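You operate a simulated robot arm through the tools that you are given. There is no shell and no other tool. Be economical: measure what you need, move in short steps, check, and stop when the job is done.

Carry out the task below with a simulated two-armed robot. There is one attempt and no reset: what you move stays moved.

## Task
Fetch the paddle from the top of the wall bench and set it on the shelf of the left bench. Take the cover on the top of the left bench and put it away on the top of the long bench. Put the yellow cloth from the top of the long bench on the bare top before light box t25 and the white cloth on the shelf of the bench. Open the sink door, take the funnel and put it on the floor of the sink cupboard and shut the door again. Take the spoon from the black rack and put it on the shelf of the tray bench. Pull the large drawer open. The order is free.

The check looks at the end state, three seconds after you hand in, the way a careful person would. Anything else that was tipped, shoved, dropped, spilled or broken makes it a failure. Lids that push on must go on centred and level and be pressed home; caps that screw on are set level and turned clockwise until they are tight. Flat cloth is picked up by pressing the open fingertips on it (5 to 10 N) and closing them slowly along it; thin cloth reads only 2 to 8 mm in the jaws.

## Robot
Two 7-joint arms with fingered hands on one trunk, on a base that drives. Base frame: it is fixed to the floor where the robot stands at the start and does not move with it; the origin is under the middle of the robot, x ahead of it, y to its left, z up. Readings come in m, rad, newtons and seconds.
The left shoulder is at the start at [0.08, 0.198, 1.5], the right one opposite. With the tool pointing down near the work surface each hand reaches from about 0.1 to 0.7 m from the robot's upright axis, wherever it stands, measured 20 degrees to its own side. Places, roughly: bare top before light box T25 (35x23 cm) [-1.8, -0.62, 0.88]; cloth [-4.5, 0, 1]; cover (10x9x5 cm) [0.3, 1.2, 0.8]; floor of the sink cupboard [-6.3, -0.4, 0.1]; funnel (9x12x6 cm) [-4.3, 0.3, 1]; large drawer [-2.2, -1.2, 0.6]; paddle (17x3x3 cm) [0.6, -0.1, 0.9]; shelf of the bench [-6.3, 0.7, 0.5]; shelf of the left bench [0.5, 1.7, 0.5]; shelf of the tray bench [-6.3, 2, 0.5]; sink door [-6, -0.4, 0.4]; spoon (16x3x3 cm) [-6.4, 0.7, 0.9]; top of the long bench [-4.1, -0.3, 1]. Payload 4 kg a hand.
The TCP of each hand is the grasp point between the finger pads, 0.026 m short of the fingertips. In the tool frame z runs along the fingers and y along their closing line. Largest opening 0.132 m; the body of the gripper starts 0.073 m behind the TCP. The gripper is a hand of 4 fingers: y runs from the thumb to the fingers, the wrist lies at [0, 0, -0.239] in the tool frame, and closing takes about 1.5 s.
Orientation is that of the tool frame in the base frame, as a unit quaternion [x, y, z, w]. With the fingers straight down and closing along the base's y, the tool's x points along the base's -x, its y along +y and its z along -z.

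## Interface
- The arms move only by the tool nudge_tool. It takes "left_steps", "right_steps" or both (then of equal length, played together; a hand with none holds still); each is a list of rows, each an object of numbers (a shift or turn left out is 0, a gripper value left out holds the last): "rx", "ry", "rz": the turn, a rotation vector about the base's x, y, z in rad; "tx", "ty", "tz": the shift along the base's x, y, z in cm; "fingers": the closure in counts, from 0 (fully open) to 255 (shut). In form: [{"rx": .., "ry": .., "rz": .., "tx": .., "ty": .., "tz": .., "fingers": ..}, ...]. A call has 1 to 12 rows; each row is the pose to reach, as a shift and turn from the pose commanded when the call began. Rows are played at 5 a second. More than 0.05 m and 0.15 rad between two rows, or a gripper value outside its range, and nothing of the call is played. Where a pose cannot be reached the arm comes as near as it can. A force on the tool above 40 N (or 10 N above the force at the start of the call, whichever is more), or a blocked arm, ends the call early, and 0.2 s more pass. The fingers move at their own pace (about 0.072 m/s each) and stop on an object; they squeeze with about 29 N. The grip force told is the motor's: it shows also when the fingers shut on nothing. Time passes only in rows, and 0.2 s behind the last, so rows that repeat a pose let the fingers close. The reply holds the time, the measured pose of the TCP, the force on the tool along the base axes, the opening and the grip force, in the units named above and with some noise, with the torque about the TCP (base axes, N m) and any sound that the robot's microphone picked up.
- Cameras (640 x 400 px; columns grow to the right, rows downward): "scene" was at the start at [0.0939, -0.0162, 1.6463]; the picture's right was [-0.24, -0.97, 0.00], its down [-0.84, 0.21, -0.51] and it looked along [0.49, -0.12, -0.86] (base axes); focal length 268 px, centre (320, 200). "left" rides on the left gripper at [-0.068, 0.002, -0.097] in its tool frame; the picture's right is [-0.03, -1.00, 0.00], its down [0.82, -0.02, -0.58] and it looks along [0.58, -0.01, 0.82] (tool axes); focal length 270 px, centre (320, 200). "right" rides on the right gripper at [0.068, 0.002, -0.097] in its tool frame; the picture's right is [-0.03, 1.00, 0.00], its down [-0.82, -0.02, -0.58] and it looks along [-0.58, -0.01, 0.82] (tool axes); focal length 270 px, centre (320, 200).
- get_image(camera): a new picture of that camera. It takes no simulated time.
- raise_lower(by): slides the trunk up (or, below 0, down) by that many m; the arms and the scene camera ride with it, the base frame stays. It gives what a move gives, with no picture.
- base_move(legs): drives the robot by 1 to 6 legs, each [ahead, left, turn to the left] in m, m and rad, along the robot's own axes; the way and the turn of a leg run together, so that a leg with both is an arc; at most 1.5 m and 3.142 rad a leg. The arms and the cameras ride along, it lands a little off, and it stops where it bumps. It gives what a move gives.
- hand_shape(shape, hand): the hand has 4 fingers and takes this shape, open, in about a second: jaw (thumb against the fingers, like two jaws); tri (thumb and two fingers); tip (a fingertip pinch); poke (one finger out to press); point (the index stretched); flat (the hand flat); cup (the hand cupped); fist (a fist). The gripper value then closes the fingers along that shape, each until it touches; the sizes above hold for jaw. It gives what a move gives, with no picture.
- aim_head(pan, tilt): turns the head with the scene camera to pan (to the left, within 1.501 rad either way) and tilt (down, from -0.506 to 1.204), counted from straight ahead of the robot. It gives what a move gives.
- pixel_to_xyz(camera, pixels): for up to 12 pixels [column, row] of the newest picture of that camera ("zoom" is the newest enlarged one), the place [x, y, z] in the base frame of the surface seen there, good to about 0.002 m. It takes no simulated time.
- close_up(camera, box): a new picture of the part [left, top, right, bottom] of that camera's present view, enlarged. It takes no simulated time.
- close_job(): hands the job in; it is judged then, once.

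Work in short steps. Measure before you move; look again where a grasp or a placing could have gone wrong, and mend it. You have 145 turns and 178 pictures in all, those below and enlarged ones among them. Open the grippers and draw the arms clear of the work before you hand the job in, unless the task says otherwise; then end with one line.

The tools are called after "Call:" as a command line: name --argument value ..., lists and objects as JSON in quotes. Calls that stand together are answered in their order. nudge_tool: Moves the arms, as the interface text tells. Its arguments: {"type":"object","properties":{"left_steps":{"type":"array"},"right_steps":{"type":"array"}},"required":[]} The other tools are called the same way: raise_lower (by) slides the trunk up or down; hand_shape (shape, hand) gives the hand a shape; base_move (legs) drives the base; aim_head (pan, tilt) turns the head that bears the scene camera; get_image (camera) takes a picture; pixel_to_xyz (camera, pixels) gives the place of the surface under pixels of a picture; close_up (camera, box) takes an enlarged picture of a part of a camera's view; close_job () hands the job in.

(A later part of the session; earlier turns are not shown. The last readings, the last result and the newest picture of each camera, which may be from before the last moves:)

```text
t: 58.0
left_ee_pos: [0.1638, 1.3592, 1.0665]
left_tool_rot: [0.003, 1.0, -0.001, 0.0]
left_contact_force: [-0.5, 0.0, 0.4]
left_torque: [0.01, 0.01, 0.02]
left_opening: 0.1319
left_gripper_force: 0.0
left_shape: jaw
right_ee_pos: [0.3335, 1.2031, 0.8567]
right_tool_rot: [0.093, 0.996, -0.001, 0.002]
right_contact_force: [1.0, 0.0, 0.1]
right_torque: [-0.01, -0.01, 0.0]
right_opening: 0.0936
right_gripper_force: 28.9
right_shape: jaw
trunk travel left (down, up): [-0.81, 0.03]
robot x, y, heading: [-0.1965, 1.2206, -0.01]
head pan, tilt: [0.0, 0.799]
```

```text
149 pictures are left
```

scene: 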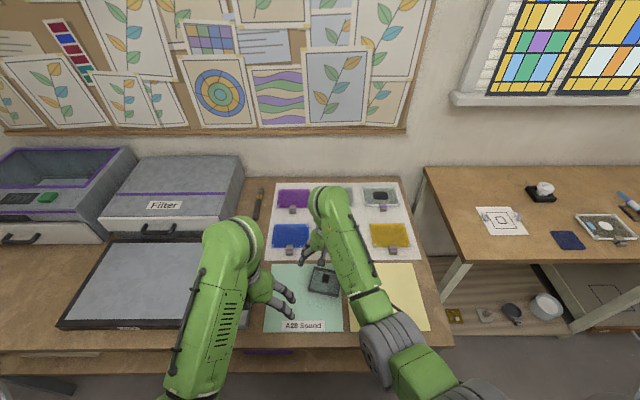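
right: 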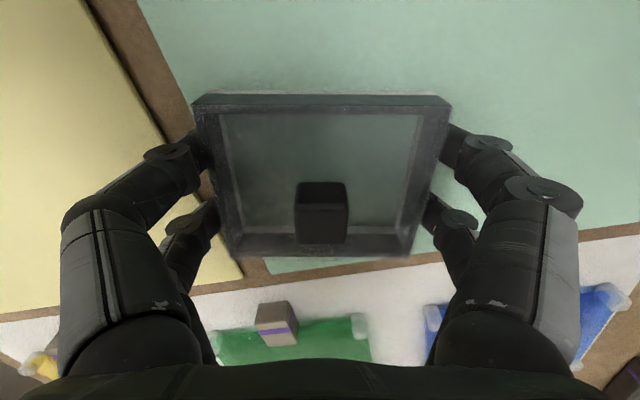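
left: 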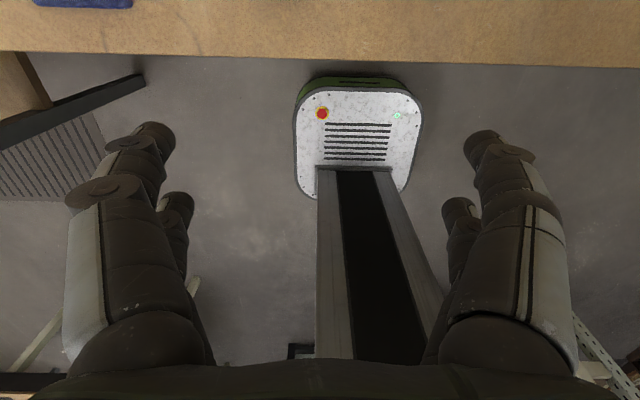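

Gripped at 94 mm, 29 N. I lift and draw back toward the robot.

Call:
nudge_tool --right_steps '[{"tz": 2, "fingers": 255}, {"tz": 5}, {"tz": 9}, {"tz": 14}, {"tz": 19}, {"tx": -4, "ty": -3, "tz": 20}, {"tx": -8, "ty": -6, "tz": 20}, {"tx": -11, "ty": -9, "tz": 20}, {"tx": -14, "ty": -13, "tz": 20}, {"tx": -14, "ty": -16, "tz": 20}]'

Call:
get_image --camera "right"

Call:
get_image --camera "scene"

```text
refused: row 6 steps farther than a row can; nothing moved
```

```text
148 pictures are left
```

right: 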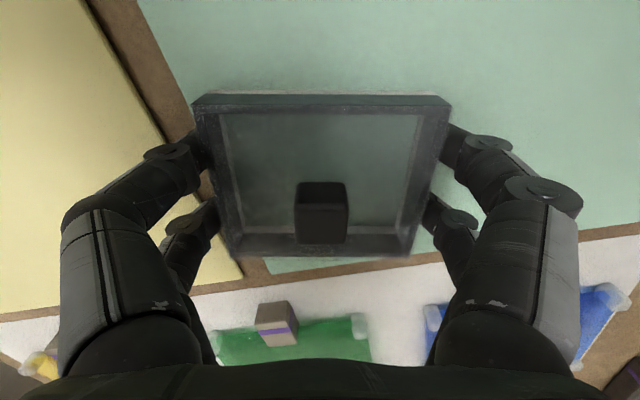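

```text
147 pictures are left
```

scene: 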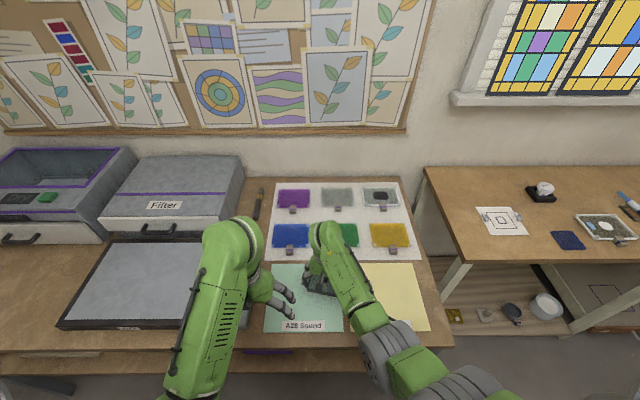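

One row was too long; I repeat with smaller steps.

Call:
nudge_tool --right_steps '[{"tz": 2, "fingers": 255}, {"tz": 5}, {"tz": 9}, {"tz": 14}, {"tz": 19}, {"tx": -3, "ty": -3, "tz": 20}, {"tx": -6, "ty": -6, "tz": 20}, {"tx": -9, "ty": -9, "tz": 20}, {"tx": -12, "ty": -12, "tz": 20}, {"tx": -14, "ty": -15, "tz": 20}]'

Call:
get_image --camera "right"

Call:
base_move --legs '[[-0.3, 0, 0]]'

Call:
get_image --camera "scene"

```text
t: 60.2
left_ee_pos: [0.1614, 1.3584, 1.0678]
left_tool_rot: [0.003, 1.0, 0.001, 0.001]
left_contact_force: [0.5, 0.2, 0.0]
left_torque: [0.0, 0.0, 0.02]
left_opening: 0.1319
left_gripper_force: 0.1
left_shape: jaw
right_ee_pos: [0.1903, 1.0502, 1.0572]
right_tool_rot: [0.092, 0.996, 0.001, 0.003]
right_contact_force: [0.0, -0.4, -1.1]
right_torque: [-0.01, 0.01, 0.01]
right_opening: 0.0938
right_gripper_force: 29.4
right_shape: jaw
trunk travel left (down, up): [-0.81, 0.03]
robot x, y, heading: [-0.1971, 1.2231, -0.005]
head pan, tilt: [0.0, 0.799]
```

```text
146 pictures are left
```

right: 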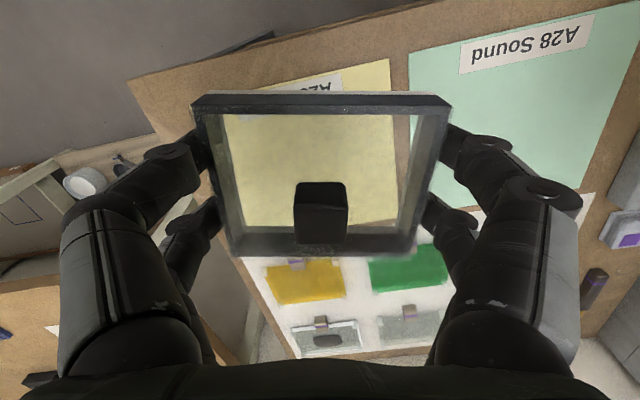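

```text
t: 62.2
left_ee_pos: [-0.1339, 1.3626, 1.0655]
left_tool_rot: [0.002, 1.0, 0.0, -0.001]
left_contact_force: [-1.1, 0.0, -0.3]
left_torque: [0.02, -0.01, 0.0]
left_opening: 0.1317
left_gripper_force: 0.0
left_shape: jaw
right_ee_pos: [-0.1048, 1.0531, 1.0547]
right_tool_rot: [0.09, 0.996, 0.001, 0.0]
right_contact_force: [-0.3, 0.6, -0.8]
right_torque: [-0.02, 0.04, 0.01]
right_opening: 0.0937
right_gripper_force: 28.7
right_shape: jaw
trunk travel left (down, up): [-0.81, 0.03]
robot x, y, heading: [-0.5011, 1.2237, -0.001]
head pan, tilt: [0.0, 0.799]
```

```text
145 pictures are left
```

scene: 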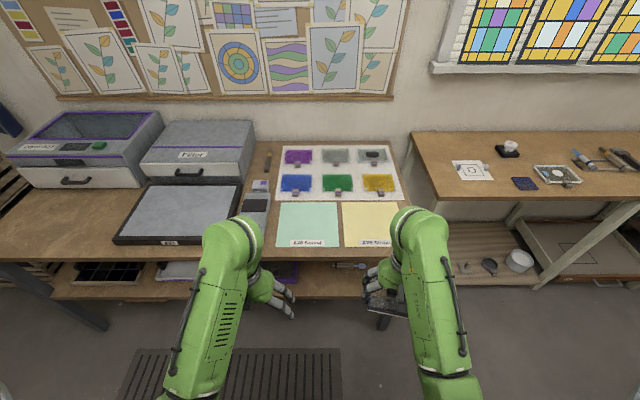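

Cover is held. I strafe back right to y≈0.3 and look toward the rear both ways before turning.

Call:
base_move --legs '[[0, -0.9, 0]]'

Call:
aim_head --pan -1.5 --tilt 0.3

Call:
get_image --camera "scene"

Call:
aim_head --pan 1.5 --tilt 0.3

Call:
get_image --camera "scene"

```text
t: 67.0
left_ee_pos: [-0.1412, 0.4628, 1.0669]
left_tool_rot: [0.003, 1.0, -0.001, -0.001]
left_contact_force: [0.1, 0.7, -0.1]
left_torque: [-0.03, -0.04, 0.0]
left_opening: 0.1319
left_gripper_force: 0.1
left_shape: jaw
right_ee_pos: [-0.1127, 0.1537, 1.0572]
right_tool_rot: [0.093, 0.996, -0.001, 0.001]
right_contact_force: [0.3, 0.2, -0.5]
right_torque: [-0.02, 0.0, -0.02]
right_opening: 0.0937
right_gripper_force: 28.9
right_shape: jaw
trunk travel left (down, up): [-0.81, 0.03]
robot x, y, heading: [-0.505, 0.3216, -0.009]
head pan, tilt: [0.0, 0.799]
```

```text
t: 68.6
left_ee_pos: [-0.1409, 0.4627, 1.0664]
left_tool_rot: [0.003, 1.0, 0.0, 0.0]
left_contact_force: [-0.1, 0.4, -0.3]
left_torque: [0.05, -0.01, 0.03]
left_opening: 0.132
left_gripper_force: 0.0
left_shape: jaw
right_ee_pos: [-0.1131, 0.1526, 1.0559]
right_tool_rot: [0.093, 0.996, 0.0, 0.002]
right_contact_force: [0.5, 0.3, -0.9]
right_torque: [0.0, -0.04, -0.02]
right_opening: 0.0936
right_gripper_force: 28.9
right_shape: jaw
trunk travel left (down, up): [-0.81, 0.03]
robot x, y, heading: [-0.5029, 0.3273, -0.007]
head pan, tilt: [-1.499, 0.3]
```

```text
144 pictures are left
```

scene: 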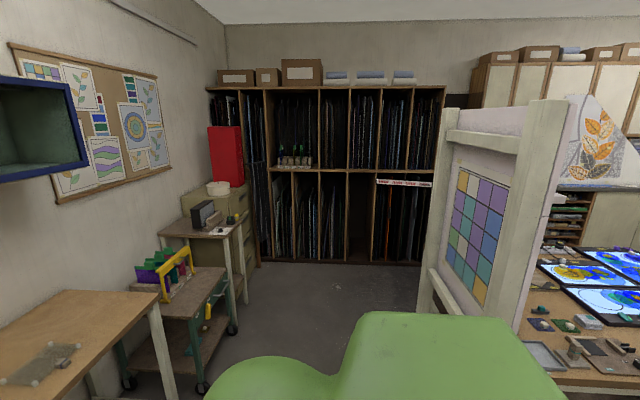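

```text
t: 71.2
left_ee_pos: [-0.1415, 0.4623, 1.0672]
left_tool_rot: [0.004, 1.0, 0.0, 0.0]
left_contact_force: [-0.5, 1.2, -0.9]
left_torque: [0.03, -0.02, 0.0]
left_opening: 0.1318
left_gripper_force: 0.0
left_shape: jaw
right_ee_pos: [-0.113, 0.1534, 1.0562]
right_tool_rot: [0.093, 0.996, 0.0, 0.003]
right_contact_force: [0.0, -0.4, -0.2]
right_torque: [-0.03, -0.01, -0.01]
right_opening: 0.0934
right_gripper_force: 28.9
right_shape: jaw
trunk travel left (down, up): [-0.81, 0.03]
robot x, y, heading: [-0.5045, 0.3243, -0.009]
head pan, tilt: [1.499, 0.3]
```

```text
143 pictures are left
```

scene: 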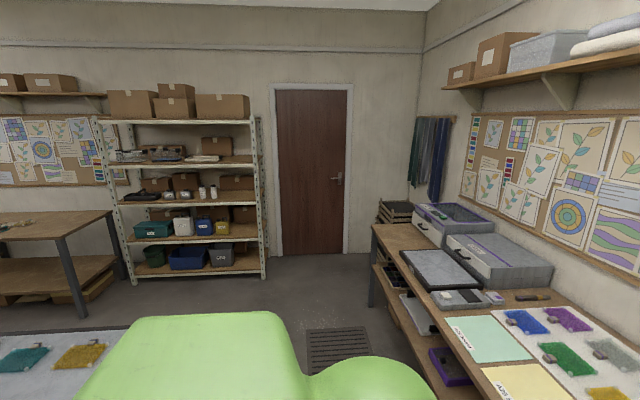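

A standing panel is behind on the right side. I turn the robot left by 90° here and look to the rear (−x side).

Call:
base_move --legs '[[0, 0, 1.57]]'

Call:
aim_head --pan 1.4 --tilt 0.35

Call:
get_image --camera "scene"

Call:
pixel_to_xyz --camera "scene" --pixels '[[320, 200], [320, 260], [320, 320], [200, 250], [450, 250], [100, 250], [550, 250], [100, 320], [550, 320], [320, 150], [200, 180], [450, 180]]'

```text
t: 75.4
left_ee_pos: [-0.6494, 0.6848, 1.0664]
left_tool_rot: [0.712, -0.702, -0.001, 0.0]
left_contact_force: [-0.4, 0.6, -0.2]
left_torque: [-0.03, 0.0, 0.04]
left_opening: 0.1318
left_gripper_force: 0.0
left_shape: jaw
right_ee_pos: [-0.3406, 0.7183, 1.0563]
right_tool_rot: [-0.646, 0.763, 0.002, 0.001]
right_contact_force: [0.0, -0.6, -1.3]
right_torque: [0.0, -0.01, 0.0]
right_opening: 0.0935
right_gripper_force: 29.7
right_shape: jaw
trunk travel left (down, up): [-0.81, 0.03]
robot x, y, heading: [-0.5041, 0.3267, 1.584]
head pan, tilt: [1.499, 0.3]
```

```text
t: 76.1
left_ee_pos: [-0.648, 0.6845, 1.0663]
left_tool_rot: [0.712, -0.702, 0.0, 0.0]
left_contact_force: [0.2, 1.1, -0.2]
left_torque: [-0.01, 0.0, -0.02]
left_opening: 0.1318
left_gripper_force: 0.0
left_shape: jaw
right_ee_pos: [-0.3401, 0.7194, 1.0569]
right_tool_rot: [-0.646, 0.763, 0.002, 0.002]
right_contact_force: [-0.3, -1.0, -0.8]
right_torque: [-0.01, 0.01, 0.03]
right_opening: 0.0937
right_gripper_force: 29.0
right_shape: jaw
trunk travel left (down, up): [-0.81, 0.03]
robot x, y, heading: [-0.5077, 0.324, 1.583]
head pan, tilt: [1.4, 0.351]
```

```text
142 pictures are left
```

scene: 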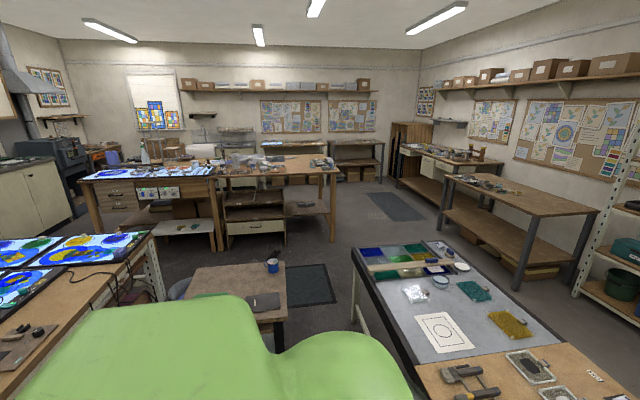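

```text
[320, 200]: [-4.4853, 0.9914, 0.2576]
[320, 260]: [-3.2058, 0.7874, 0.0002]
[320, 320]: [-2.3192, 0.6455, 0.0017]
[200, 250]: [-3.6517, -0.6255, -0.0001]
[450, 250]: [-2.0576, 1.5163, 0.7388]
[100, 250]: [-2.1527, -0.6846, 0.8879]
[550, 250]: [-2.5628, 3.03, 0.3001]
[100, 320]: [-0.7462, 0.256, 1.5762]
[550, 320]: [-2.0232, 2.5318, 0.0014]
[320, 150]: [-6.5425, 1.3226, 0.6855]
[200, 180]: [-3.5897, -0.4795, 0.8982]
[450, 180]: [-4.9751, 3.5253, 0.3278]
```

I zoom on the long bench and the corridor, and measure the table corners.

Call:
close_up --camera "scene" --box '[70, 120, 390, 320]'

Call:
pixel_to_xyz --camera "scene" --pixels '[[353, 252], [420, 385], [195, 268], [287, 267], [285, 320], [152, 245], [85, 175], [215, 175], [220, 155], [335, 175], [440, 242], [333, 240]]'

Call:
pixel_to_xyz --camera "scene" --pixels '[[310, 158], [210, 152], [250, 165], [270, 160], [325, 162], [380, 130], [400, 180], [440, 225], [510, 285], [350, 320], [340, 300], [180, 295]]'

```text
2.00 times, centred on (230, 220) of scene
```

zoom: 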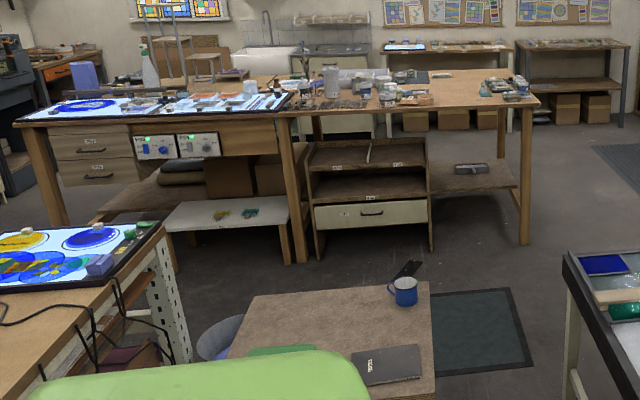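

```text
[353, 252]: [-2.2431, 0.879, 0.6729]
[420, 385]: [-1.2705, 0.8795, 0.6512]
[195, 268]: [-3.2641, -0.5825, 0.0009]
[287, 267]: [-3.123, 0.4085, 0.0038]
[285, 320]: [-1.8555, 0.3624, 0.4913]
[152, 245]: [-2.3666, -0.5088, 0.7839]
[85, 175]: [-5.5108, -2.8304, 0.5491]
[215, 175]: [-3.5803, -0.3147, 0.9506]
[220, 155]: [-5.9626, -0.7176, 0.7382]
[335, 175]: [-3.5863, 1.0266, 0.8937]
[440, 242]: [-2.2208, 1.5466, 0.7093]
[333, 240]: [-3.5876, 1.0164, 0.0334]
```

```text
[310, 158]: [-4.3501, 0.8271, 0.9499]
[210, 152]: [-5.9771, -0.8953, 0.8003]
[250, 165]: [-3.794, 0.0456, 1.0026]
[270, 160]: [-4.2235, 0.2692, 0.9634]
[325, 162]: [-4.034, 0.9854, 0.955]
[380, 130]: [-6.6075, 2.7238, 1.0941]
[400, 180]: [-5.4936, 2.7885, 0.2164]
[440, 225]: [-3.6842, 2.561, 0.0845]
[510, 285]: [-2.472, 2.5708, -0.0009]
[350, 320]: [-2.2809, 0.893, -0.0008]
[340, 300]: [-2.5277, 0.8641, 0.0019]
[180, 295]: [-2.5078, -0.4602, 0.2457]
```

Plan: go round the north side of the tray table (y≈2.1), then along −x to the long bench front (edge x≈−3.58, top z≈0.95).

Call:
base_move --legs '[[0, -0.05, 0], [1.5, 0, 0], [0.27, 0, 0], [0, 0, 1.56]]'

Call:
aim_head --pan 0.2 --tilt 0.4

Call:
get_image --camera "scene"

```text
t: 89.4
left_ee_pos: [-0.8526, 1.9601, 1.0677]
left_tool_rot: [1.0, 0.004, 0.001, 0.0]
left_contact_force: [-0.1, 0.0, -0.1]
left_torque: [0.0, -0.03, 0.0]
left_opening: 0.1319
left_gripper_force: 0.1
left_shape: jaw
right_ee_pos: [-0.8844, 2.2689, 1.0568]
right_tool_rot: [0.996, -0.086, -0.002, 0.001]
right_contact_force: [0.2, -0.5, -0.3]
right_torque: [0.01, 0.01, -0.02]
right_opening: 0.0936
right_gripper_force: 29.2
right_shape: jaw
trunk travel left (down, up): [-0.81, 0.03]
robot x, y, heading: [-0.4909, 2.1002, -3.133]
head pan, tilt: [1.4, 0.351]
```

```text
t: 90.8
left_ee_pos: [-0.8516, 1.9603, 1.0672]
left_tool_rot: [1.0, 0.005, 0.0, 0.0]
left_contact_force: [0.4, 0.2, 0.1]
left_torque: [0.01, -0.03, 0.01]
left_opening: 0.132
left_gripper_force: 0.1
left_shape: jaw
right_ee_pos: [-0.8849, 2.268, 1.0566]
right_tool_rot: [0.996, -0.085, -0.002, 0.0]
right_contact_force: [-0.7, -0.3, -0.2]
right_torque: [-0.01, -0.05, 0.0]
right_opening: 0.0933
right_gripper_force: 29.4
right_shape: jaw
trunk travel left (down, up): [-0.81, 0.03]
robot x, y, heading: [-0.4887, 2.1016, -3.134]
head pan, tilt: [0.201, 0.4]
```

```text
140 pictures are left
```

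scene: 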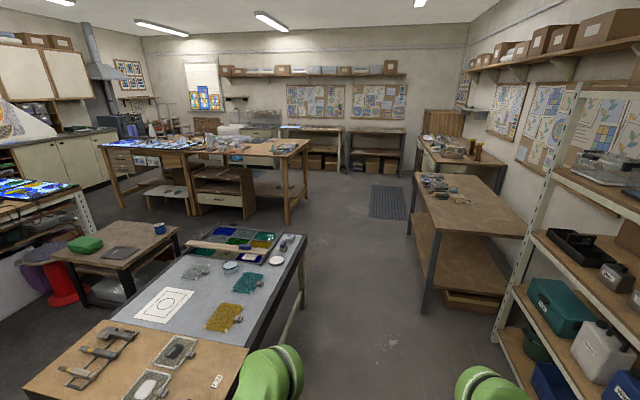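

I check corridor limits: table edge (290,300), shelf post (500,330), bench (440,230).

Call:
pixel_to_xyz --camera "scene" --pixels '[[306, 237], [250, 335], [500, 330], [412, 200], [435, 225], [485, 300], [345, 260], [300, 215]]'

```text
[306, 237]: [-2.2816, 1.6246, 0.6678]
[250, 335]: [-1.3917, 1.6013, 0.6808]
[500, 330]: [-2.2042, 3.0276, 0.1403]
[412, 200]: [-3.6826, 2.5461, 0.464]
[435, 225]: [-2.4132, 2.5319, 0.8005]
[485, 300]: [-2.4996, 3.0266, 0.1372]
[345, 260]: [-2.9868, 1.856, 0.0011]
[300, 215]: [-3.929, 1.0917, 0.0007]
```

The corridor is y 1.62–2.53. The cloth at x≈−4.5 needs access from the rear or the end, so I drive along to x≈−4.0 and turn left to look at the bench end.

Call:
base_move --legs '[[1.5, 0, 0], [1.5, 0, 0], [0.6, 0, 0], [0, 0, 1.57]]'

Call:
aim_head --pan 0 --tilt 0.5

Call:
get_image --camera "scene"

```text
t: 112.1
left_ee_pos: [-3.9392, 1.7936, 1.0666]
left_tool_rot: [0.699, 0.715, 0.0, 0.0]
left_contact_force: [-0.3, -0.2, -0.3]
left_torque: [-0.01, -0.05, -0.02]
left_opening: 0.1319
left_gripper_force: 0.1
left_shape: jaw
right_ee_pos: [-4.2461, 1.7555, 1.0568]
right_tool_rot: [0.759, 0.651, -0.002, 0.001]
right_contact_force: [0.1, 0.1, 0.6]
right_torque: [-0.04, -0.02, -0.04]
right_opening: 0.0936
right_gripper_force: 29.2
right_shape: jaw
trunk travel left (down, up): [-0.81, 0.03]
robot x, y, heading: [-4.089, 2.1557, -1.541]
head pan, tilt: [0.201, 0.4]
```

```text
t: 112.8
left_ee_pos: [-3.9393, 1.794, 1.0664]
left_tool_rot: [0.698, 0.716, -0.001, 0.0]
left_contact_force: [0.9, 0.2, 0.1]
left_torque: [0.02, 0.02, 0.01]
left_opening: 0.1318
left_gripper_force: 0.0
left_shape: jaw
right_ee_pos: [-4.2471, 1.7554, 1.0566]
right_tool_rot: [0.759, 0.651, -0.001, 0.001]
right_contact_force: [-0.5, 0.2, -0.8]
right_torque: [0.01, 0.02, -0.01]
right_opening: 0.0937
right_gripper_force: 29.2
right_shape: jaw
trunk travel left (down, up): [-0.81, 0.03]
robot x, y, heading: [-4.0851, 2.1575, -1.546]
head pan, tilt: [0.0, 0.499]
```

```text
139 pictures are left
```

scene: 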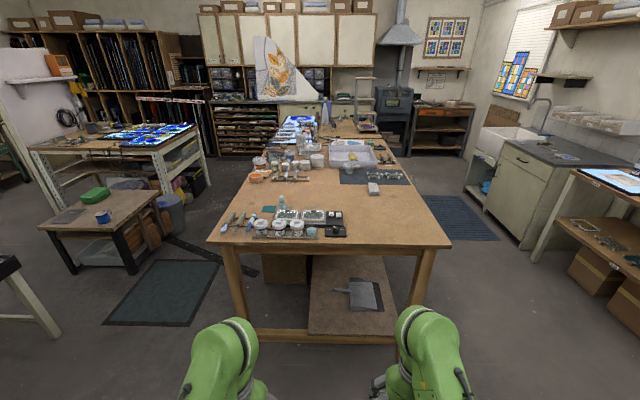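

The bench end has a bare region around (390,220). I measure there, and zoom in on the items behind.

Call:
close_up --camera "scene" --box '[200, 110, 460, 272]'

Call:
pixel_to_xyz --camera "scene" --pixels '[[225, 240], [430, 240], [385, 235], [385, 215], [400, 195], [372, 188], [350, 158], [345, 228], [450, 245], [330, 245], [400, 170], [420, 200]]'

```text
2.46 times, centred on (330, 191) of scene
```

zoom: 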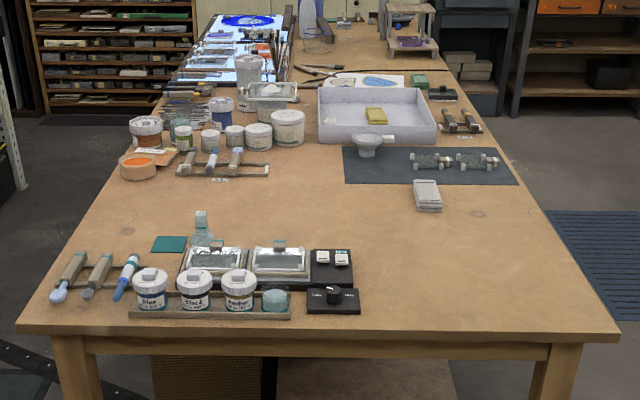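

```text
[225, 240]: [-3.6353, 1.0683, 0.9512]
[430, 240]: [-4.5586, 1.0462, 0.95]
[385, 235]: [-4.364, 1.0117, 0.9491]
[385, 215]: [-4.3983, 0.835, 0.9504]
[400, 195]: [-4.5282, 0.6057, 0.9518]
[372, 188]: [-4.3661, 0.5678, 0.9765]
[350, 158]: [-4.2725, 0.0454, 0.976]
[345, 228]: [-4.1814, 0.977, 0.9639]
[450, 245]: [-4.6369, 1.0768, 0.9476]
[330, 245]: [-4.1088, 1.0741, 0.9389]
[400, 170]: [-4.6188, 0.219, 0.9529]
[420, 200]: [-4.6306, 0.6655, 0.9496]
```

The end region near (−4.43,0.87) is bare (z≈0.950). I drive ahead 0.7 and 0.2 right, then look from the right camera.

Call:
base_move --legs '[[0, -0.2, 0], [0.68, 0, 0]]'

Call:
aim_head --pan 0 --tilt 0.7

Call:
get_image --camera "scene"

```text
t: 117.8
left_ee_pos: [-4.1325, 1.1149, 1.0657]
left_tool_rot: [0.703, 0.711, 0.0, 0.0]
left_contact_force: [-0.3, 0.2, -0.7]
left_torque: [-0.03, 0.03, 0.02]
left_opening: 0.132
left_gripper_force: 0.0
left_shape: jaw
right_ee_pos: [-4.4402, 1.0816, 1.0571]
right_tool_rot: [0.764, 0.645, -0.001, 0.001]
right_contact_force: [-0.7, -0.4, -0.3]
right_torque: [-0.02, 0.0, 0.01]
right_opening: 0.0935
right_gripper_force: 29.0
right_shape: jaw
trunk travel left (down, up): [-0.81, 0.03]
robot x, y, heading: [-4.2746, 1.4749, -1.564]
head pan, tilt: [0.0, 0.499]
```

```text
t: 118.5
left_ee_pos: [-4.1319, 1.1148, 1.0664]
left_tool_rot: [0.704, 0.71, 0.0, -0.001]
left_contact_force: [0.2, 0.1, 0.1]
left_torque: [0.02, -0.02, 0.03]
left_opening: 0.132
left_gripper_force: 0.0
left_shape: jaw
right_ee_pos: [-4.4409, 1.0811, 1.0556]
right_tool_rot: [0.765, 0.644, -0.001, 0.002]
right_contact_force: [-0.6, 1.2, -0.7]
right_torque: [0.01, -0.01, -0.04]
right_opening: 0.0936
right_gripper_force: 28.4
right_shape: jaw
trunk travel left (down, up): [-0.81, 0.03]
robot x, y, heading: [-4.2782, 1.4703, -1.561]
head pan, tilt: [0.0, 0.7]
```

```text
137 pictures are left
```

scene: 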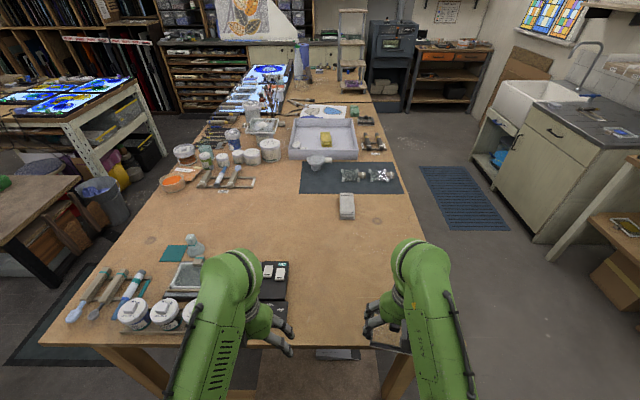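

The bare area ahead is clear. I move the cover out over y≈0.87 and lower it to just above contact (TCP 0.984).

Call:
nudge_tool --right_steps '[{"ty": -4.5}, {"ty": -9}, {"ty": -13.5}, {"ty": -18}, {"ty": -21}, {"ty": -21, "tz": -3}, {"ty": -21, "tz": -5.5}, {"ty": -21, "tz": -6.8}, {"ty": -21, "tz": -7.2}, {"ty": -21, "tz": -7.4}]'

Call:
get_image --camera "right"

```text
t: 120.7
left_ee_pos: [-4.1325, 1.1132, 1.0675]
left_tool_rot: [0.704, 0.71, 0.0, 0.001]
left_contact_force: [-0.1, -0.3, -0.5]
left_torque: [-0.01, 0.0, 0.04]
left_opening: 0.1318
left_gripper_force: 0.0
left_shape: jaw
right_ee_pos: [-4.4405, 0.8719, 0.9838]
right_tool_rot: [0.764, 0.645, -0.001, 0.002]
right_contact_force: [-0.4, -0.5, -0.4]
right_torque: [0.01, 0.0, -0.03]
right_opening: 0.0936
right_gripper_force: 29.6
right_shape: jaw
trunk travel left (down, up): [-0.81, 0.03]
robot x, y, heading: [-4.2764, 1.4732, -1.559]
head pan, tilt: [0.0, 0.7]
```

```text
136 pictures are left
```

right: 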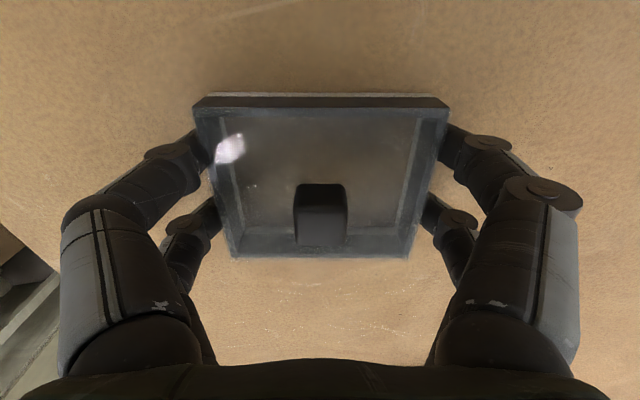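

Still about a millimetre or two above the surface; I lower until contact, open and lift off.

Call:
nudge_tool --right_steps '[{"tz": -0.2}, {"tz": -0.35}, {"tz": -0.35, "fingers": 60}, {"tz": -0.35, "fingers": 0}, {"tz": -0.35}, {"tz": -0.35}, {"tz": 2}, {"tz": 6}, {"tz": 10}, {"tz": 14}]'

Call:
get_image --camera "right"

Call:
close_up --camera "scene" --box '[200, 90, 420, 228]'

```text
t: 122.9
left_ee_pos: [-4.133, 1.1144, 1.0668]
left_tool_rot: [0.704, 0.71, 0.0, 0.001]
left_contact_force: [-0.1, -0.4, 0.5]
left_torque: [0.01, 0.0, 0.0]
left_opening: 0.1319
left_gripper_force: 0.1
left_shape: jaw
right_ee_pos: [-4.4411, 0.8703, 1.1256]
right_tool_rot: [0.765, 0.645, -0.001, 0.0]
right_contact_force: [-0.7, 0.7, 0.3]
right_torque: [-0.01, 0.0, 0.0]
right_opening: 0.1316
right_gripper_force: 0.1
right_shape: jaw
trunk travel left (down, up): [-0.81, 0.03]
robot x, y, heading: [-4.2762, 1.471, -1.562]
head pan, tilt: [0.0, 0.7]
```

```text
135 pictures are left
```

right: 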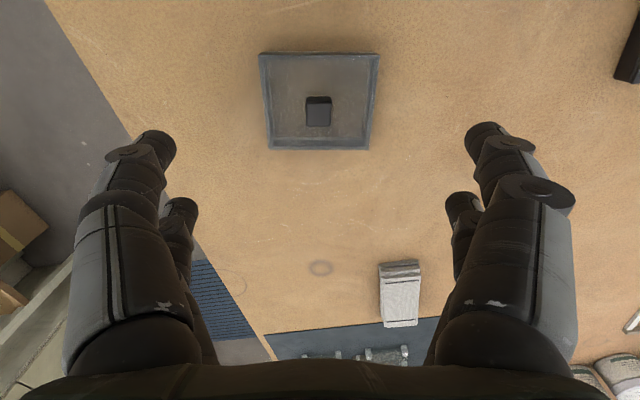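

```text
2.90 times, centred on (310, 159) of scene
```

zoom: 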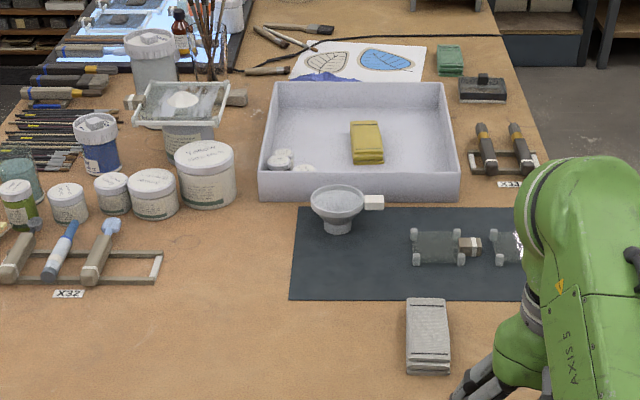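

The cover is placed. White folded cloth at zoom (428,335), yellow at (367,142) inside the box, funnel at (337,205). I measure them.

Call:
pixel_to_xyz --camera "zoom" --pixels '[[410, 305], [445, 305], [408, 368], [448, 368], [428, 335], [352, 127], [380, 125], [357, 160], [383, 158], [367, 142], [338, 190], [373, 202]]'

Call:
pixel_to_xyz --camera "zoom" --pixels '[[315, 203], [362, 200], [338, 222], [338, 232], [260, 172], [457, 175], [275, 85], [445, 85], [300, 120], [330, 150], [300, 240], [360, 187]]'

```text
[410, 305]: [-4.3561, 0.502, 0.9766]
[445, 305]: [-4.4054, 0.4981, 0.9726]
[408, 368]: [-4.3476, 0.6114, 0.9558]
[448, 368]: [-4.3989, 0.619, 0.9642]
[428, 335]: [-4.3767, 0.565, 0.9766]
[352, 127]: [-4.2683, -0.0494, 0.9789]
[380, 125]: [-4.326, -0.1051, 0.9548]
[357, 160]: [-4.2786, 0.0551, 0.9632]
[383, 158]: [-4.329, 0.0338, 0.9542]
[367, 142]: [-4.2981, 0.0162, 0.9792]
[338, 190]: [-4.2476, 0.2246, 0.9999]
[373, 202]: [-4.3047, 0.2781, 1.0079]
```

```text
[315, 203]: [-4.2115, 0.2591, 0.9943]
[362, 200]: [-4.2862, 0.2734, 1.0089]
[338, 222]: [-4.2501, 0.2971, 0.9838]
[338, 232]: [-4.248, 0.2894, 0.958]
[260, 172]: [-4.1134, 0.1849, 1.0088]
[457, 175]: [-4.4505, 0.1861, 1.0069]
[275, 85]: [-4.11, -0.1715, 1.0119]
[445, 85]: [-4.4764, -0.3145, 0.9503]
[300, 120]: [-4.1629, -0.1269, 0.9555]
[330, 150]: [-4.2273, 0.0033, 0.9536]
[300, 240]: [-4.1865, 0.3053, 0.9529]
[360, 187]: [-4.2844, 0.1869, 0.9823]
```

Targets are too far from the end; I'll use the rear aisle (between bench x≈−4.67 and sink x≈−6). I pull the right hand back and drive around.

Call:
nudge_tool --right_steps '[{"ty": 4.5, "rz": 0.1}, {"ty": 9, "rz": 0.18}, {"ty": 13.5, "rz": 0.18}, {"ty": 18, "rz": 0.18}, {"ty": 21, "rz": 0.18}]'

Call:
base_move --legs '[[-0.5, 0, 0], [0, -1.05, 0], [1.3, 0, 0]]'

Call:
aim_head --pan 1.3 --tilt 0.7

Call:
get_image --camera "scene"

Call:
aim_head --pan -1.0 --tilt 0.6

Call:
get_image --camera "scene"

```text
t: 124.1
left_ee_pos: [-4.1329, 1.1164, 1.0672]
left_tool_rot: [0.704, 0.71, -0.001, 0.001]
left_contact_force: [-0.1, -0.2, 0.0]
left_torque: [-0.01, 0.0, 0.02]
left_opening: 0.1319
left_gripper_force: 0.1
left_shape: jaw
right_ee_pos: [-4.4397, 1.0677, 1.0794]
right_tool_rot: [0.703, 0.711, -0.003, 0.003]
right_contact_force: [0.2, 0.6, -0.4]
right_torque: [-0.02, 0.0, 0.01]
right_opening: 0.1321
right_gripper_force: 0.0
right_shape: jaw
right hand out of reach, approached as far as the arm can: row 3, 4, 5
trunk travel left (down, up): [-0.81, 0.03]
robot x, y, heading: [-4.2737, 1.4728, -1.564]
head pan, tilt: [0.0, 0.7]
```

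```text
t: 138.1
left_ee_pos: [-5.1696, 0.312, 1.0673]
left_tool_rot: [0.703, 0.711, -0.001, 0.001]
left_contact_force: [0.4, 0.4, -0.3]
left_torque: [-0.02, 0.0, 0.02]
left_opening: 0.1319
left_gripper_force: 0.1
left_shape: jaw
right_ee_pos: [-5.4769, 0.2637, 1.078]
right_tool_rot: [0.704, 0.71, -0.002, 0.001]
right_contact_force: [0.4, 0.2, -0.8]
right_torque: [0.04, 0.0, -0.03]
right_opening: 0.1317
right_gripper_force: 0.0
right_shape: jaw
trunk travel left (down, up): [-0.81, 0.03]
robot x, y, heading: [-5.3138, 0.6689, -1.562]
head pan, tilt: [0.0, 0.7]
```

```text
t: 139.6
left_ee_pos: [-5.1703, 0.3109, 1.066]
left_tool_rot: [0.703, 0.711, 0.0, 0.0]
left_contact_force: [-0.2, -0.2, -0.6]
left_torque: [-0.01, 0.01, -0.02]
left_opening: 0.132
left_gripper_force: 0.1
left_shape: jaw
right_ee_pos: [-5.4769, 0.2631, 1.0785]
right_tool_rot: [0.703, 0.711, -0.002, 0.002]
right_contact_force: [-0.3, -0.2, -0.8]
right_torque: [0.04, 0.0, 0.01]
right_opening: 0.1318
right_gripper_force: 0.1
right_shape: jaw
trunk travel left (down, up): [-0.81, 0.03]
robot x, y, heading: [-5.3093, 0.6713, -1.56]
head pan, tilt: [1.3, 0.7]
```

```text
133 pictures are left
```

scene: 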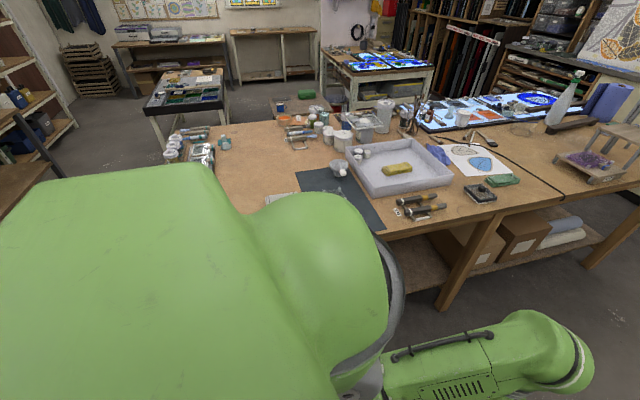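

```text
t: 141.7
left_ee_pos: [-5.1699, 0.3101, 1.0662]
left_tool_rot: [0.704, 0.711, 0.0, 0.0]
left_contact_force: [0.3, -0.1, -0.3]
left_torque: [0.03, 0.0, -0.02]
left_opening: 0.1316
left_gripper_force: 0.1
left_shape: jaw
right_ee_pos: [-5.4779, 0.2622, 1.0775]
right_tool_rot: [0.703, 0.711, -0.002, 0.001]
right_contact_force: [0.4, 0.6, -0.3]
right_torque: [0.02, 0.0, 0.0]
right_opening: 0.1316
right_gripper_force: 0.2
right_shape: jaw
trunk travel left (down, up): [-0.81, 0.03]
robot x, y, heading: [-5.3161, 0.6675, -1.559]
head pan, tilt: [-1.0, 0.6]
```

```text
132 pictures are left
```

scene: 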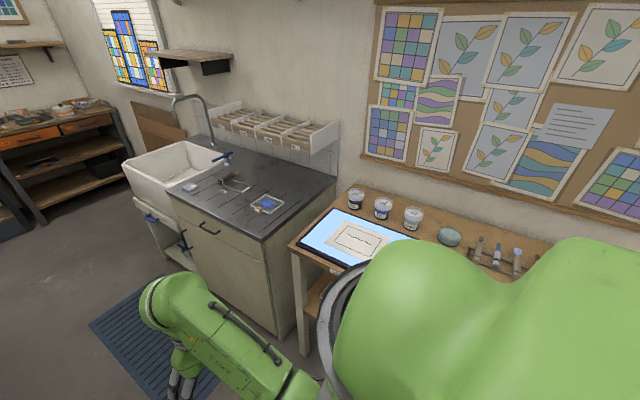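

I turn left to face the bench (+x), then look at the work area.

Call:
base_move --legs '[[0, 0, 1.56]]'

Call:
aim_head --pan -0.2 --tilt 0.75

Call:
get_image --camera "scene"

```text
t: 145.9
left_ee_pos: [-4.9519, 0.8121, 1.0663]
left_tool_rot: [-0.004, 1.0, 0.0, -0.001]
left_contact_force: [-0.4, -0.2, 0.5]
left_torque: [0.03, -0.01, 0.01]
left_opening: 0.132
left_gripper_force: 0.0
left_shape: jaw
right_ee_pos: [-4.9052, 0.5054, 1.0778]
right_tool_rot: [-0.003, 1.0, 0.0, 0.003]
right_contact_force: [0.0, 0.0, 0.6]
right_torque: [0.05, -0.06, 0.02]
right_opening: 0.1321
right_gripper_force: 0.0
right_shape: jaw
trunk travel left (down, up): [-0.81, 0.03]
robot x, y, heading: [-5.317, 0.67, 0.008]
head pan, tilt: [-1.0, 0.6]
```

```text
t: 147.1
left_ee_pos: [-4.9521, 0.8127, 1.0662]
left_tool_rot: [-0.004, 1.0, 0.0, -0.001]
left_contact_force: [-0.8, 0.0, -0.1]
left_torque: [0.01, 0.0, -0.01]
left_opening: 0.1319
left_gripper_force: 0.0
left_shape: jaw
right_ee_pos: [-4.9056, 0.5058, 1.077]
right_tool_rot: [-0.004, 1.0, 0.0, 0.003]
right_contact_force: [-0.2, -0.2, 0.0]
right_torque: [0.03, 0.01, -0.04]
right_opening: 0.132
right_gripper_force: 0.0
right_shape: jaw
trunk travel left (down, up): [-0.81, 0.03]
robot x, y, heading: [-5.3134, 0.6709, 0.004]
head pan, tilt: [-0.201, 0.75]
```

```text
131 pictures are left
```

scene: 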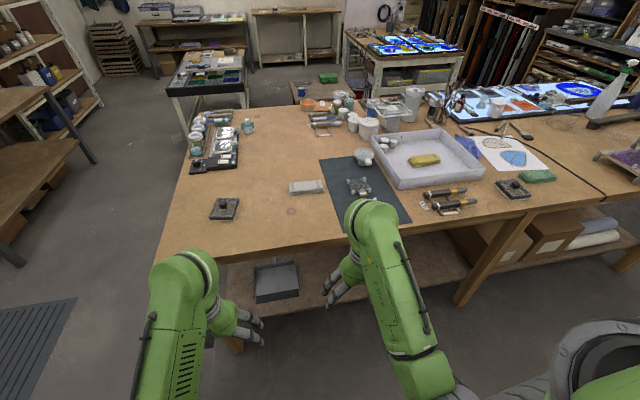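

I drive ahead 0.32, then turn the right hand 90° so it closes along x over the white folded cloth (306,187).

Call:
base_move --legs '[[0.32, 0, 0]]'

Call:
nudge_tool --right_steps '[{"rz": -0.14, "tz": 1, "tx": 1.5, "ty": 0.5}, {"rz": -0.28, "tz": 1, "tx": 3, "ty": 1}, {"rz": -0.42, "tz": 1, "tx": 4.5, "ty": 1.5}, {"rz": -0.56, "tz": 1, "tx": 6, "ty": 2}, {"rz": -0.7, "tz": 1, "tx": 7.5, "ty": 2.5}, {"rz": -0.84, "tz": 1, "tx": 9, "ty": 3}, {"rz": -0.98, "tz": 1, "tx": 10.5, "ty": 3.5}, {"rz": -1.12, "tz": 1, "tx": 12, "ty": 4}, {"rz": -1.26, "tz": 1, "tx": 13.5, "ty": 4.5}, {"rz": -1.4, "tz": 1, "tx": 15, "ty": 5}, {"rz": -1.5, "tz": 1, "tx": 17, "ty": 5.5}, {"rz": -1.57, "tz": 1, "tx": 19, "ty": 5.5}]'

Call:
get_image --camera "right"

Call:
get_image --camera "scene"

```text
t: 149.2
left_ee_pos: [-4.6274, 0.8136, 1.0675]
left_tool_rot: [-0.004, 1.0, 0.0, 0.002]
left_contact_force: [-0.1, -0.2, -0.5]
left_torque: [-0.03, -0.05, 0.02]
left_opening: 0.1318
left_gripper_force: 0.1
left_shape: jaw
right_ee_pos: [-4.5807, 0.5073, 1.0784]
right_tool_rot: [-0.003, 1.0, 0.0, 0.003]
right_contact_force: [0.2, -0.6, -0.9]
right_torque: [0.0, -0.02, -0.02]
right_opening: 0.1322
right_gripper_force: 0.1
right_shape: jaw
trunk travel left (down, up): [-0.81, 0.03]
robot x, y, heading: [-4.9866, 0.6737, 0.006]
head pan, tilt: [-0.201, 0.75]
```

```text
t: 151.8
left_ee_pos: [-4.6244, 0.814, 1.066]
left_tool_rot: [-0.003, 1.0, 0.0, 0.0]
left_contact_force: [0.1, -0.4, 0.2]
left_torque: [0.02, 0.03, 0.03]
left_opening: 0.1318
left_gripper_force: 0.1
left_shape: jaw
right_ee_pos: [-4.3875, 0.5628, 1.0852]
right_tool_rot: [0.705, 0.709, -0.003, 0.001]
right_contact_force: [1.2, -0.1, 0.6]
right_torque: [0.01, 0.02, -0.02]
right_opening: 0.1317
right_gripper_force: 0.0
right_shape: jaw
right hand out of reach, approached as far as the arm can: row 1
trunk travel left (down, up): [-0.81, 0.03]
robot x, y, heading: [-4.9835, 0.6711, 0.007]
head pan, tilt: [-0.201, 0.75]
```

```text
130 pictures are left
```

right: 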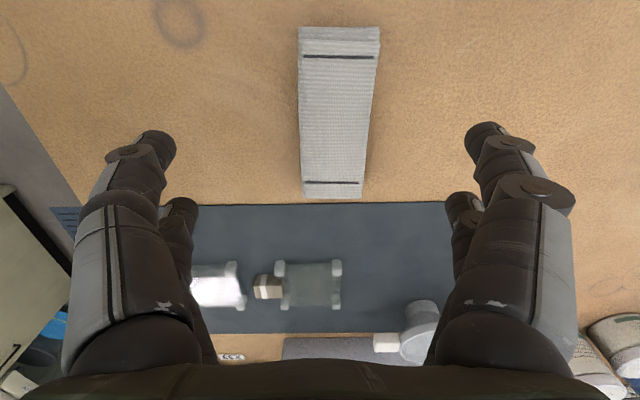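

```text
129 pictures are left
```

scene: 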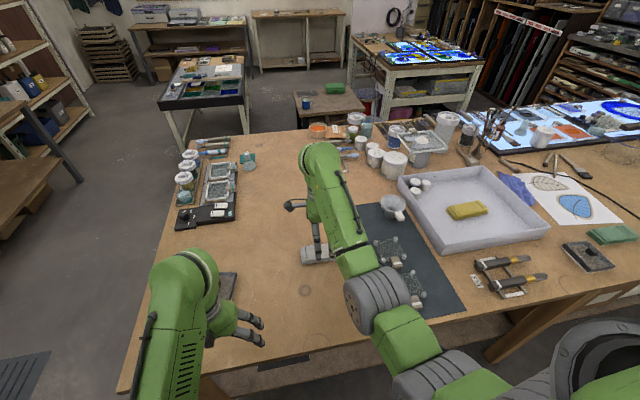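

I measure the cloth's edges in the right picture.

Call:
pixel_to_xyz --camera "right" --pixels '[[303, 110], [368, 110], [340, 35], [333, 190], [335, 110], [290, 110], [385, 110]]'

```text
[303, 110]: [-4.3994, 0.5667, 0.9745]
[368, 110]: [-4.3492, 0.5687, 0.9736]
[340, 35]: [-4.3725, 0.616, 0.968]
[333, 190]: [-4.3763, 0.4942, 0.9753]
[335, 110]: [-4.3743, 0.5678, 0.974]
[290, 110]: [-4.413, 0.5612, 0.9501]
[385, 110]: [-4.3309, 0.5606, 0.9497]
```

Cloth centre (−4.374,0.557), 5 cm wide, 2.5 cm high. I descend with fingers part open and close on its sides.

Call:
nudge_tool --right_steps '[{"tx": 1.3, "ty": -0.5, "fingers": 70}, {"tx": 1.3, "ty": -0.5, "tz": -4}, {"tx": 1.3, "ty": -0.5, "tz": -8}, {"tx": 1.3, "ty": -0.5, "tz": -10.4}, {"tx": 1.3, "ty": -0.5, "tz": -10.4, "fingers": 150}, {"tx": 1.3, "ty": -0.5, "tz": -10.4, "fingers": 255}, {"tx": 1.3, "ty": -0.5, "tz": -10.4}, {"tx": 1.3, "ty": -0.5, "tz": -10.4}, {"tx": 1.3, "ty": -0.5, "tz": -10.4}, {"tx": 1.3, "ty": -0.5, "tz": -9}, {"tx": 1.3, "ty": -0.5, "tz": -6}]'

Call:
get_image --camera "right"

```text
t: 154.2
left_ee_pos: [-4.6255, 0.8137, 1.0676]
left_tool_rot: [-0.002, 1.0, 0.0, 0.0]
left_contact_force: [-0.1, -0.3, 0.8]
left_torque: [0.04, -0.04, -0.01]
left_opening: 0.1319
left_gripper_force: 0.0
left_shape: jaw
right_ee_pos: [-4.3769, 0.5563, 1.0255]
right_tool_rot: [0.705, 0.709, -0.002, 0.001]
right_contact_force: [0.0, 0.3, 0.0]
right_torque: [0.01, 0.0, -0.02]
right_opening: 0.0502
right_gripper_force: 29.1
right_shape: jaw
trunk travel left (down, up): [-0.81, 0.03]
robot x, y, heading: [-4.9865, 0.6704, 0.002]
head pan, tilt: [-0.201, 0.75]
```

```text
128 pictures are left
```

right: 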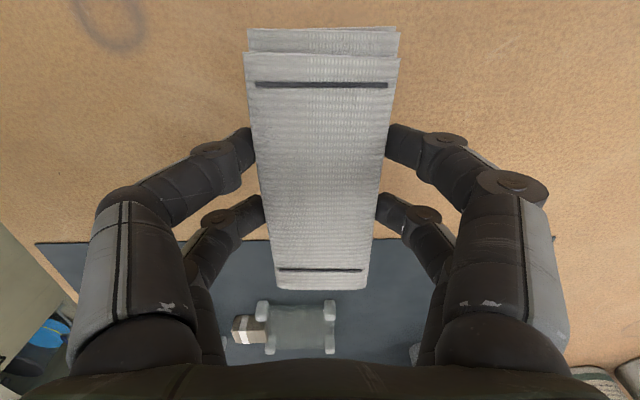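

The cloth is held. I lift, retract, back off and turn around to the rear bench.

Call:
nudge_tool --right_steps '[{"tz": 4}, {"tz": 7}, {"tz": 7, "tx": -4.5}, {"tz": 7, "tx": -9}, {"tz": 7, "tx": -13.5}, {"tz": 5, "tx": -17}]'

Call:
base_move --legs '[[-0.31, 0, 0], [0, 0, 3.14]]'

Call:
aim_head --pan 0 --tilt 0.65

Call:
get_image --camera "scene"

```text
t: 155.6
left_ee_pos: [-4.6265, 0.8143, 1.0671]
left_tool_rot: [-0.002, 1.0, 0.0, 0.0]
left_contact_force: [-0.1, 0.1, 0.6]
left_torque: [-0.03, -0.04, 0.02]
left_opening: 0.1321
left_gripper_force: 0.1
left_shape: jaw
right_ee_pos: [-4.5482, 0.5579, 1.0793]
right_tool_rot: [0.705, 0.709, -0.001, 0.002]
right_contact_force: [-0.6, -0.7, -0.2]
right_torque: [-0.03, 0.0, -0.02]
right_opening: 0.0502
right_gripper_force: 28.7
right_shape: jaw
trunk travel left (down, up): [-0.81, 0.03]
robot x, y, heading: [-4.9855, 0.676, 0.003]
head pan, tilt: [-0.201, 0.75]
```

```text
t: 165.1
left_ee_pos: [-5.6572, 0.5252, 1.0663]
left_tool_rot: [1.0, 0.009, 0.0, 0.0]
left_contact_force: [-0.3, -1.3, 0.8]
left_torque: [-0.05, 0.01, 0.0]
left_opening: 0.1317
left_gripper_force: 0.1
left_shape: jaw
right_ee_pos: [-5.7372, 0.7798, 1.0777]
right_tool_rot: [0.712, -0.702, -0.002, -0.002]
right_contact_force: [1.3, -0.6, 0.0]
right_torque: [0.0, -0.02, 0.01]
right_opening: 0.0495
right_gripper_force: 28.8
right_shape: jaw
trunk travel left (down, up): [-0.81, 0.03]
robot x, y, heading: [-5.2968, 0.669, -3.134]
head pan, tilt: [-0.201, 0.75]
```

```text
t: 165.8
left_ee_pos: [-5.6577, 0.5242, 1.0668]
left_tool_rot: [1.0, 0.009, 0.0, 0.0]
left_contact_force: [0.2, 0.7, -0.2]
left_torque: [-0.01, -0.02, 0.0]
left_opening: 0.1318
left_gripper_force: 0.1
left_shape: jaw
right_ee_pos: [-5.7385, 0.7808, 1.078]
right_tool_rot: [0.712, -0.702, -0.002, -0.001]
right_contact_force: [0.5, 0.5, 0.1]
right_torque: [-0.01, -0.02, -0.02]
right_opening: 0.0497
right_gripper_force: 28.7
right_shape: jaw
trunk travel left (down, up): [-0.81, 0.03]
robot x, y, heading: [-5.2971, 0.6715, -3.124]
head pan, tilt: [0.0, 0.649]
```

```text
127 pictures are left
```

scene: 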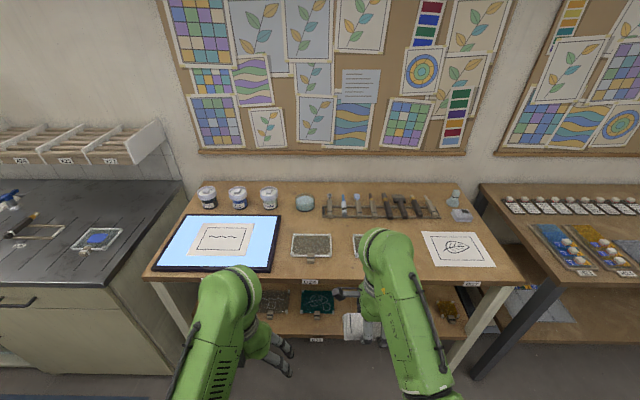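

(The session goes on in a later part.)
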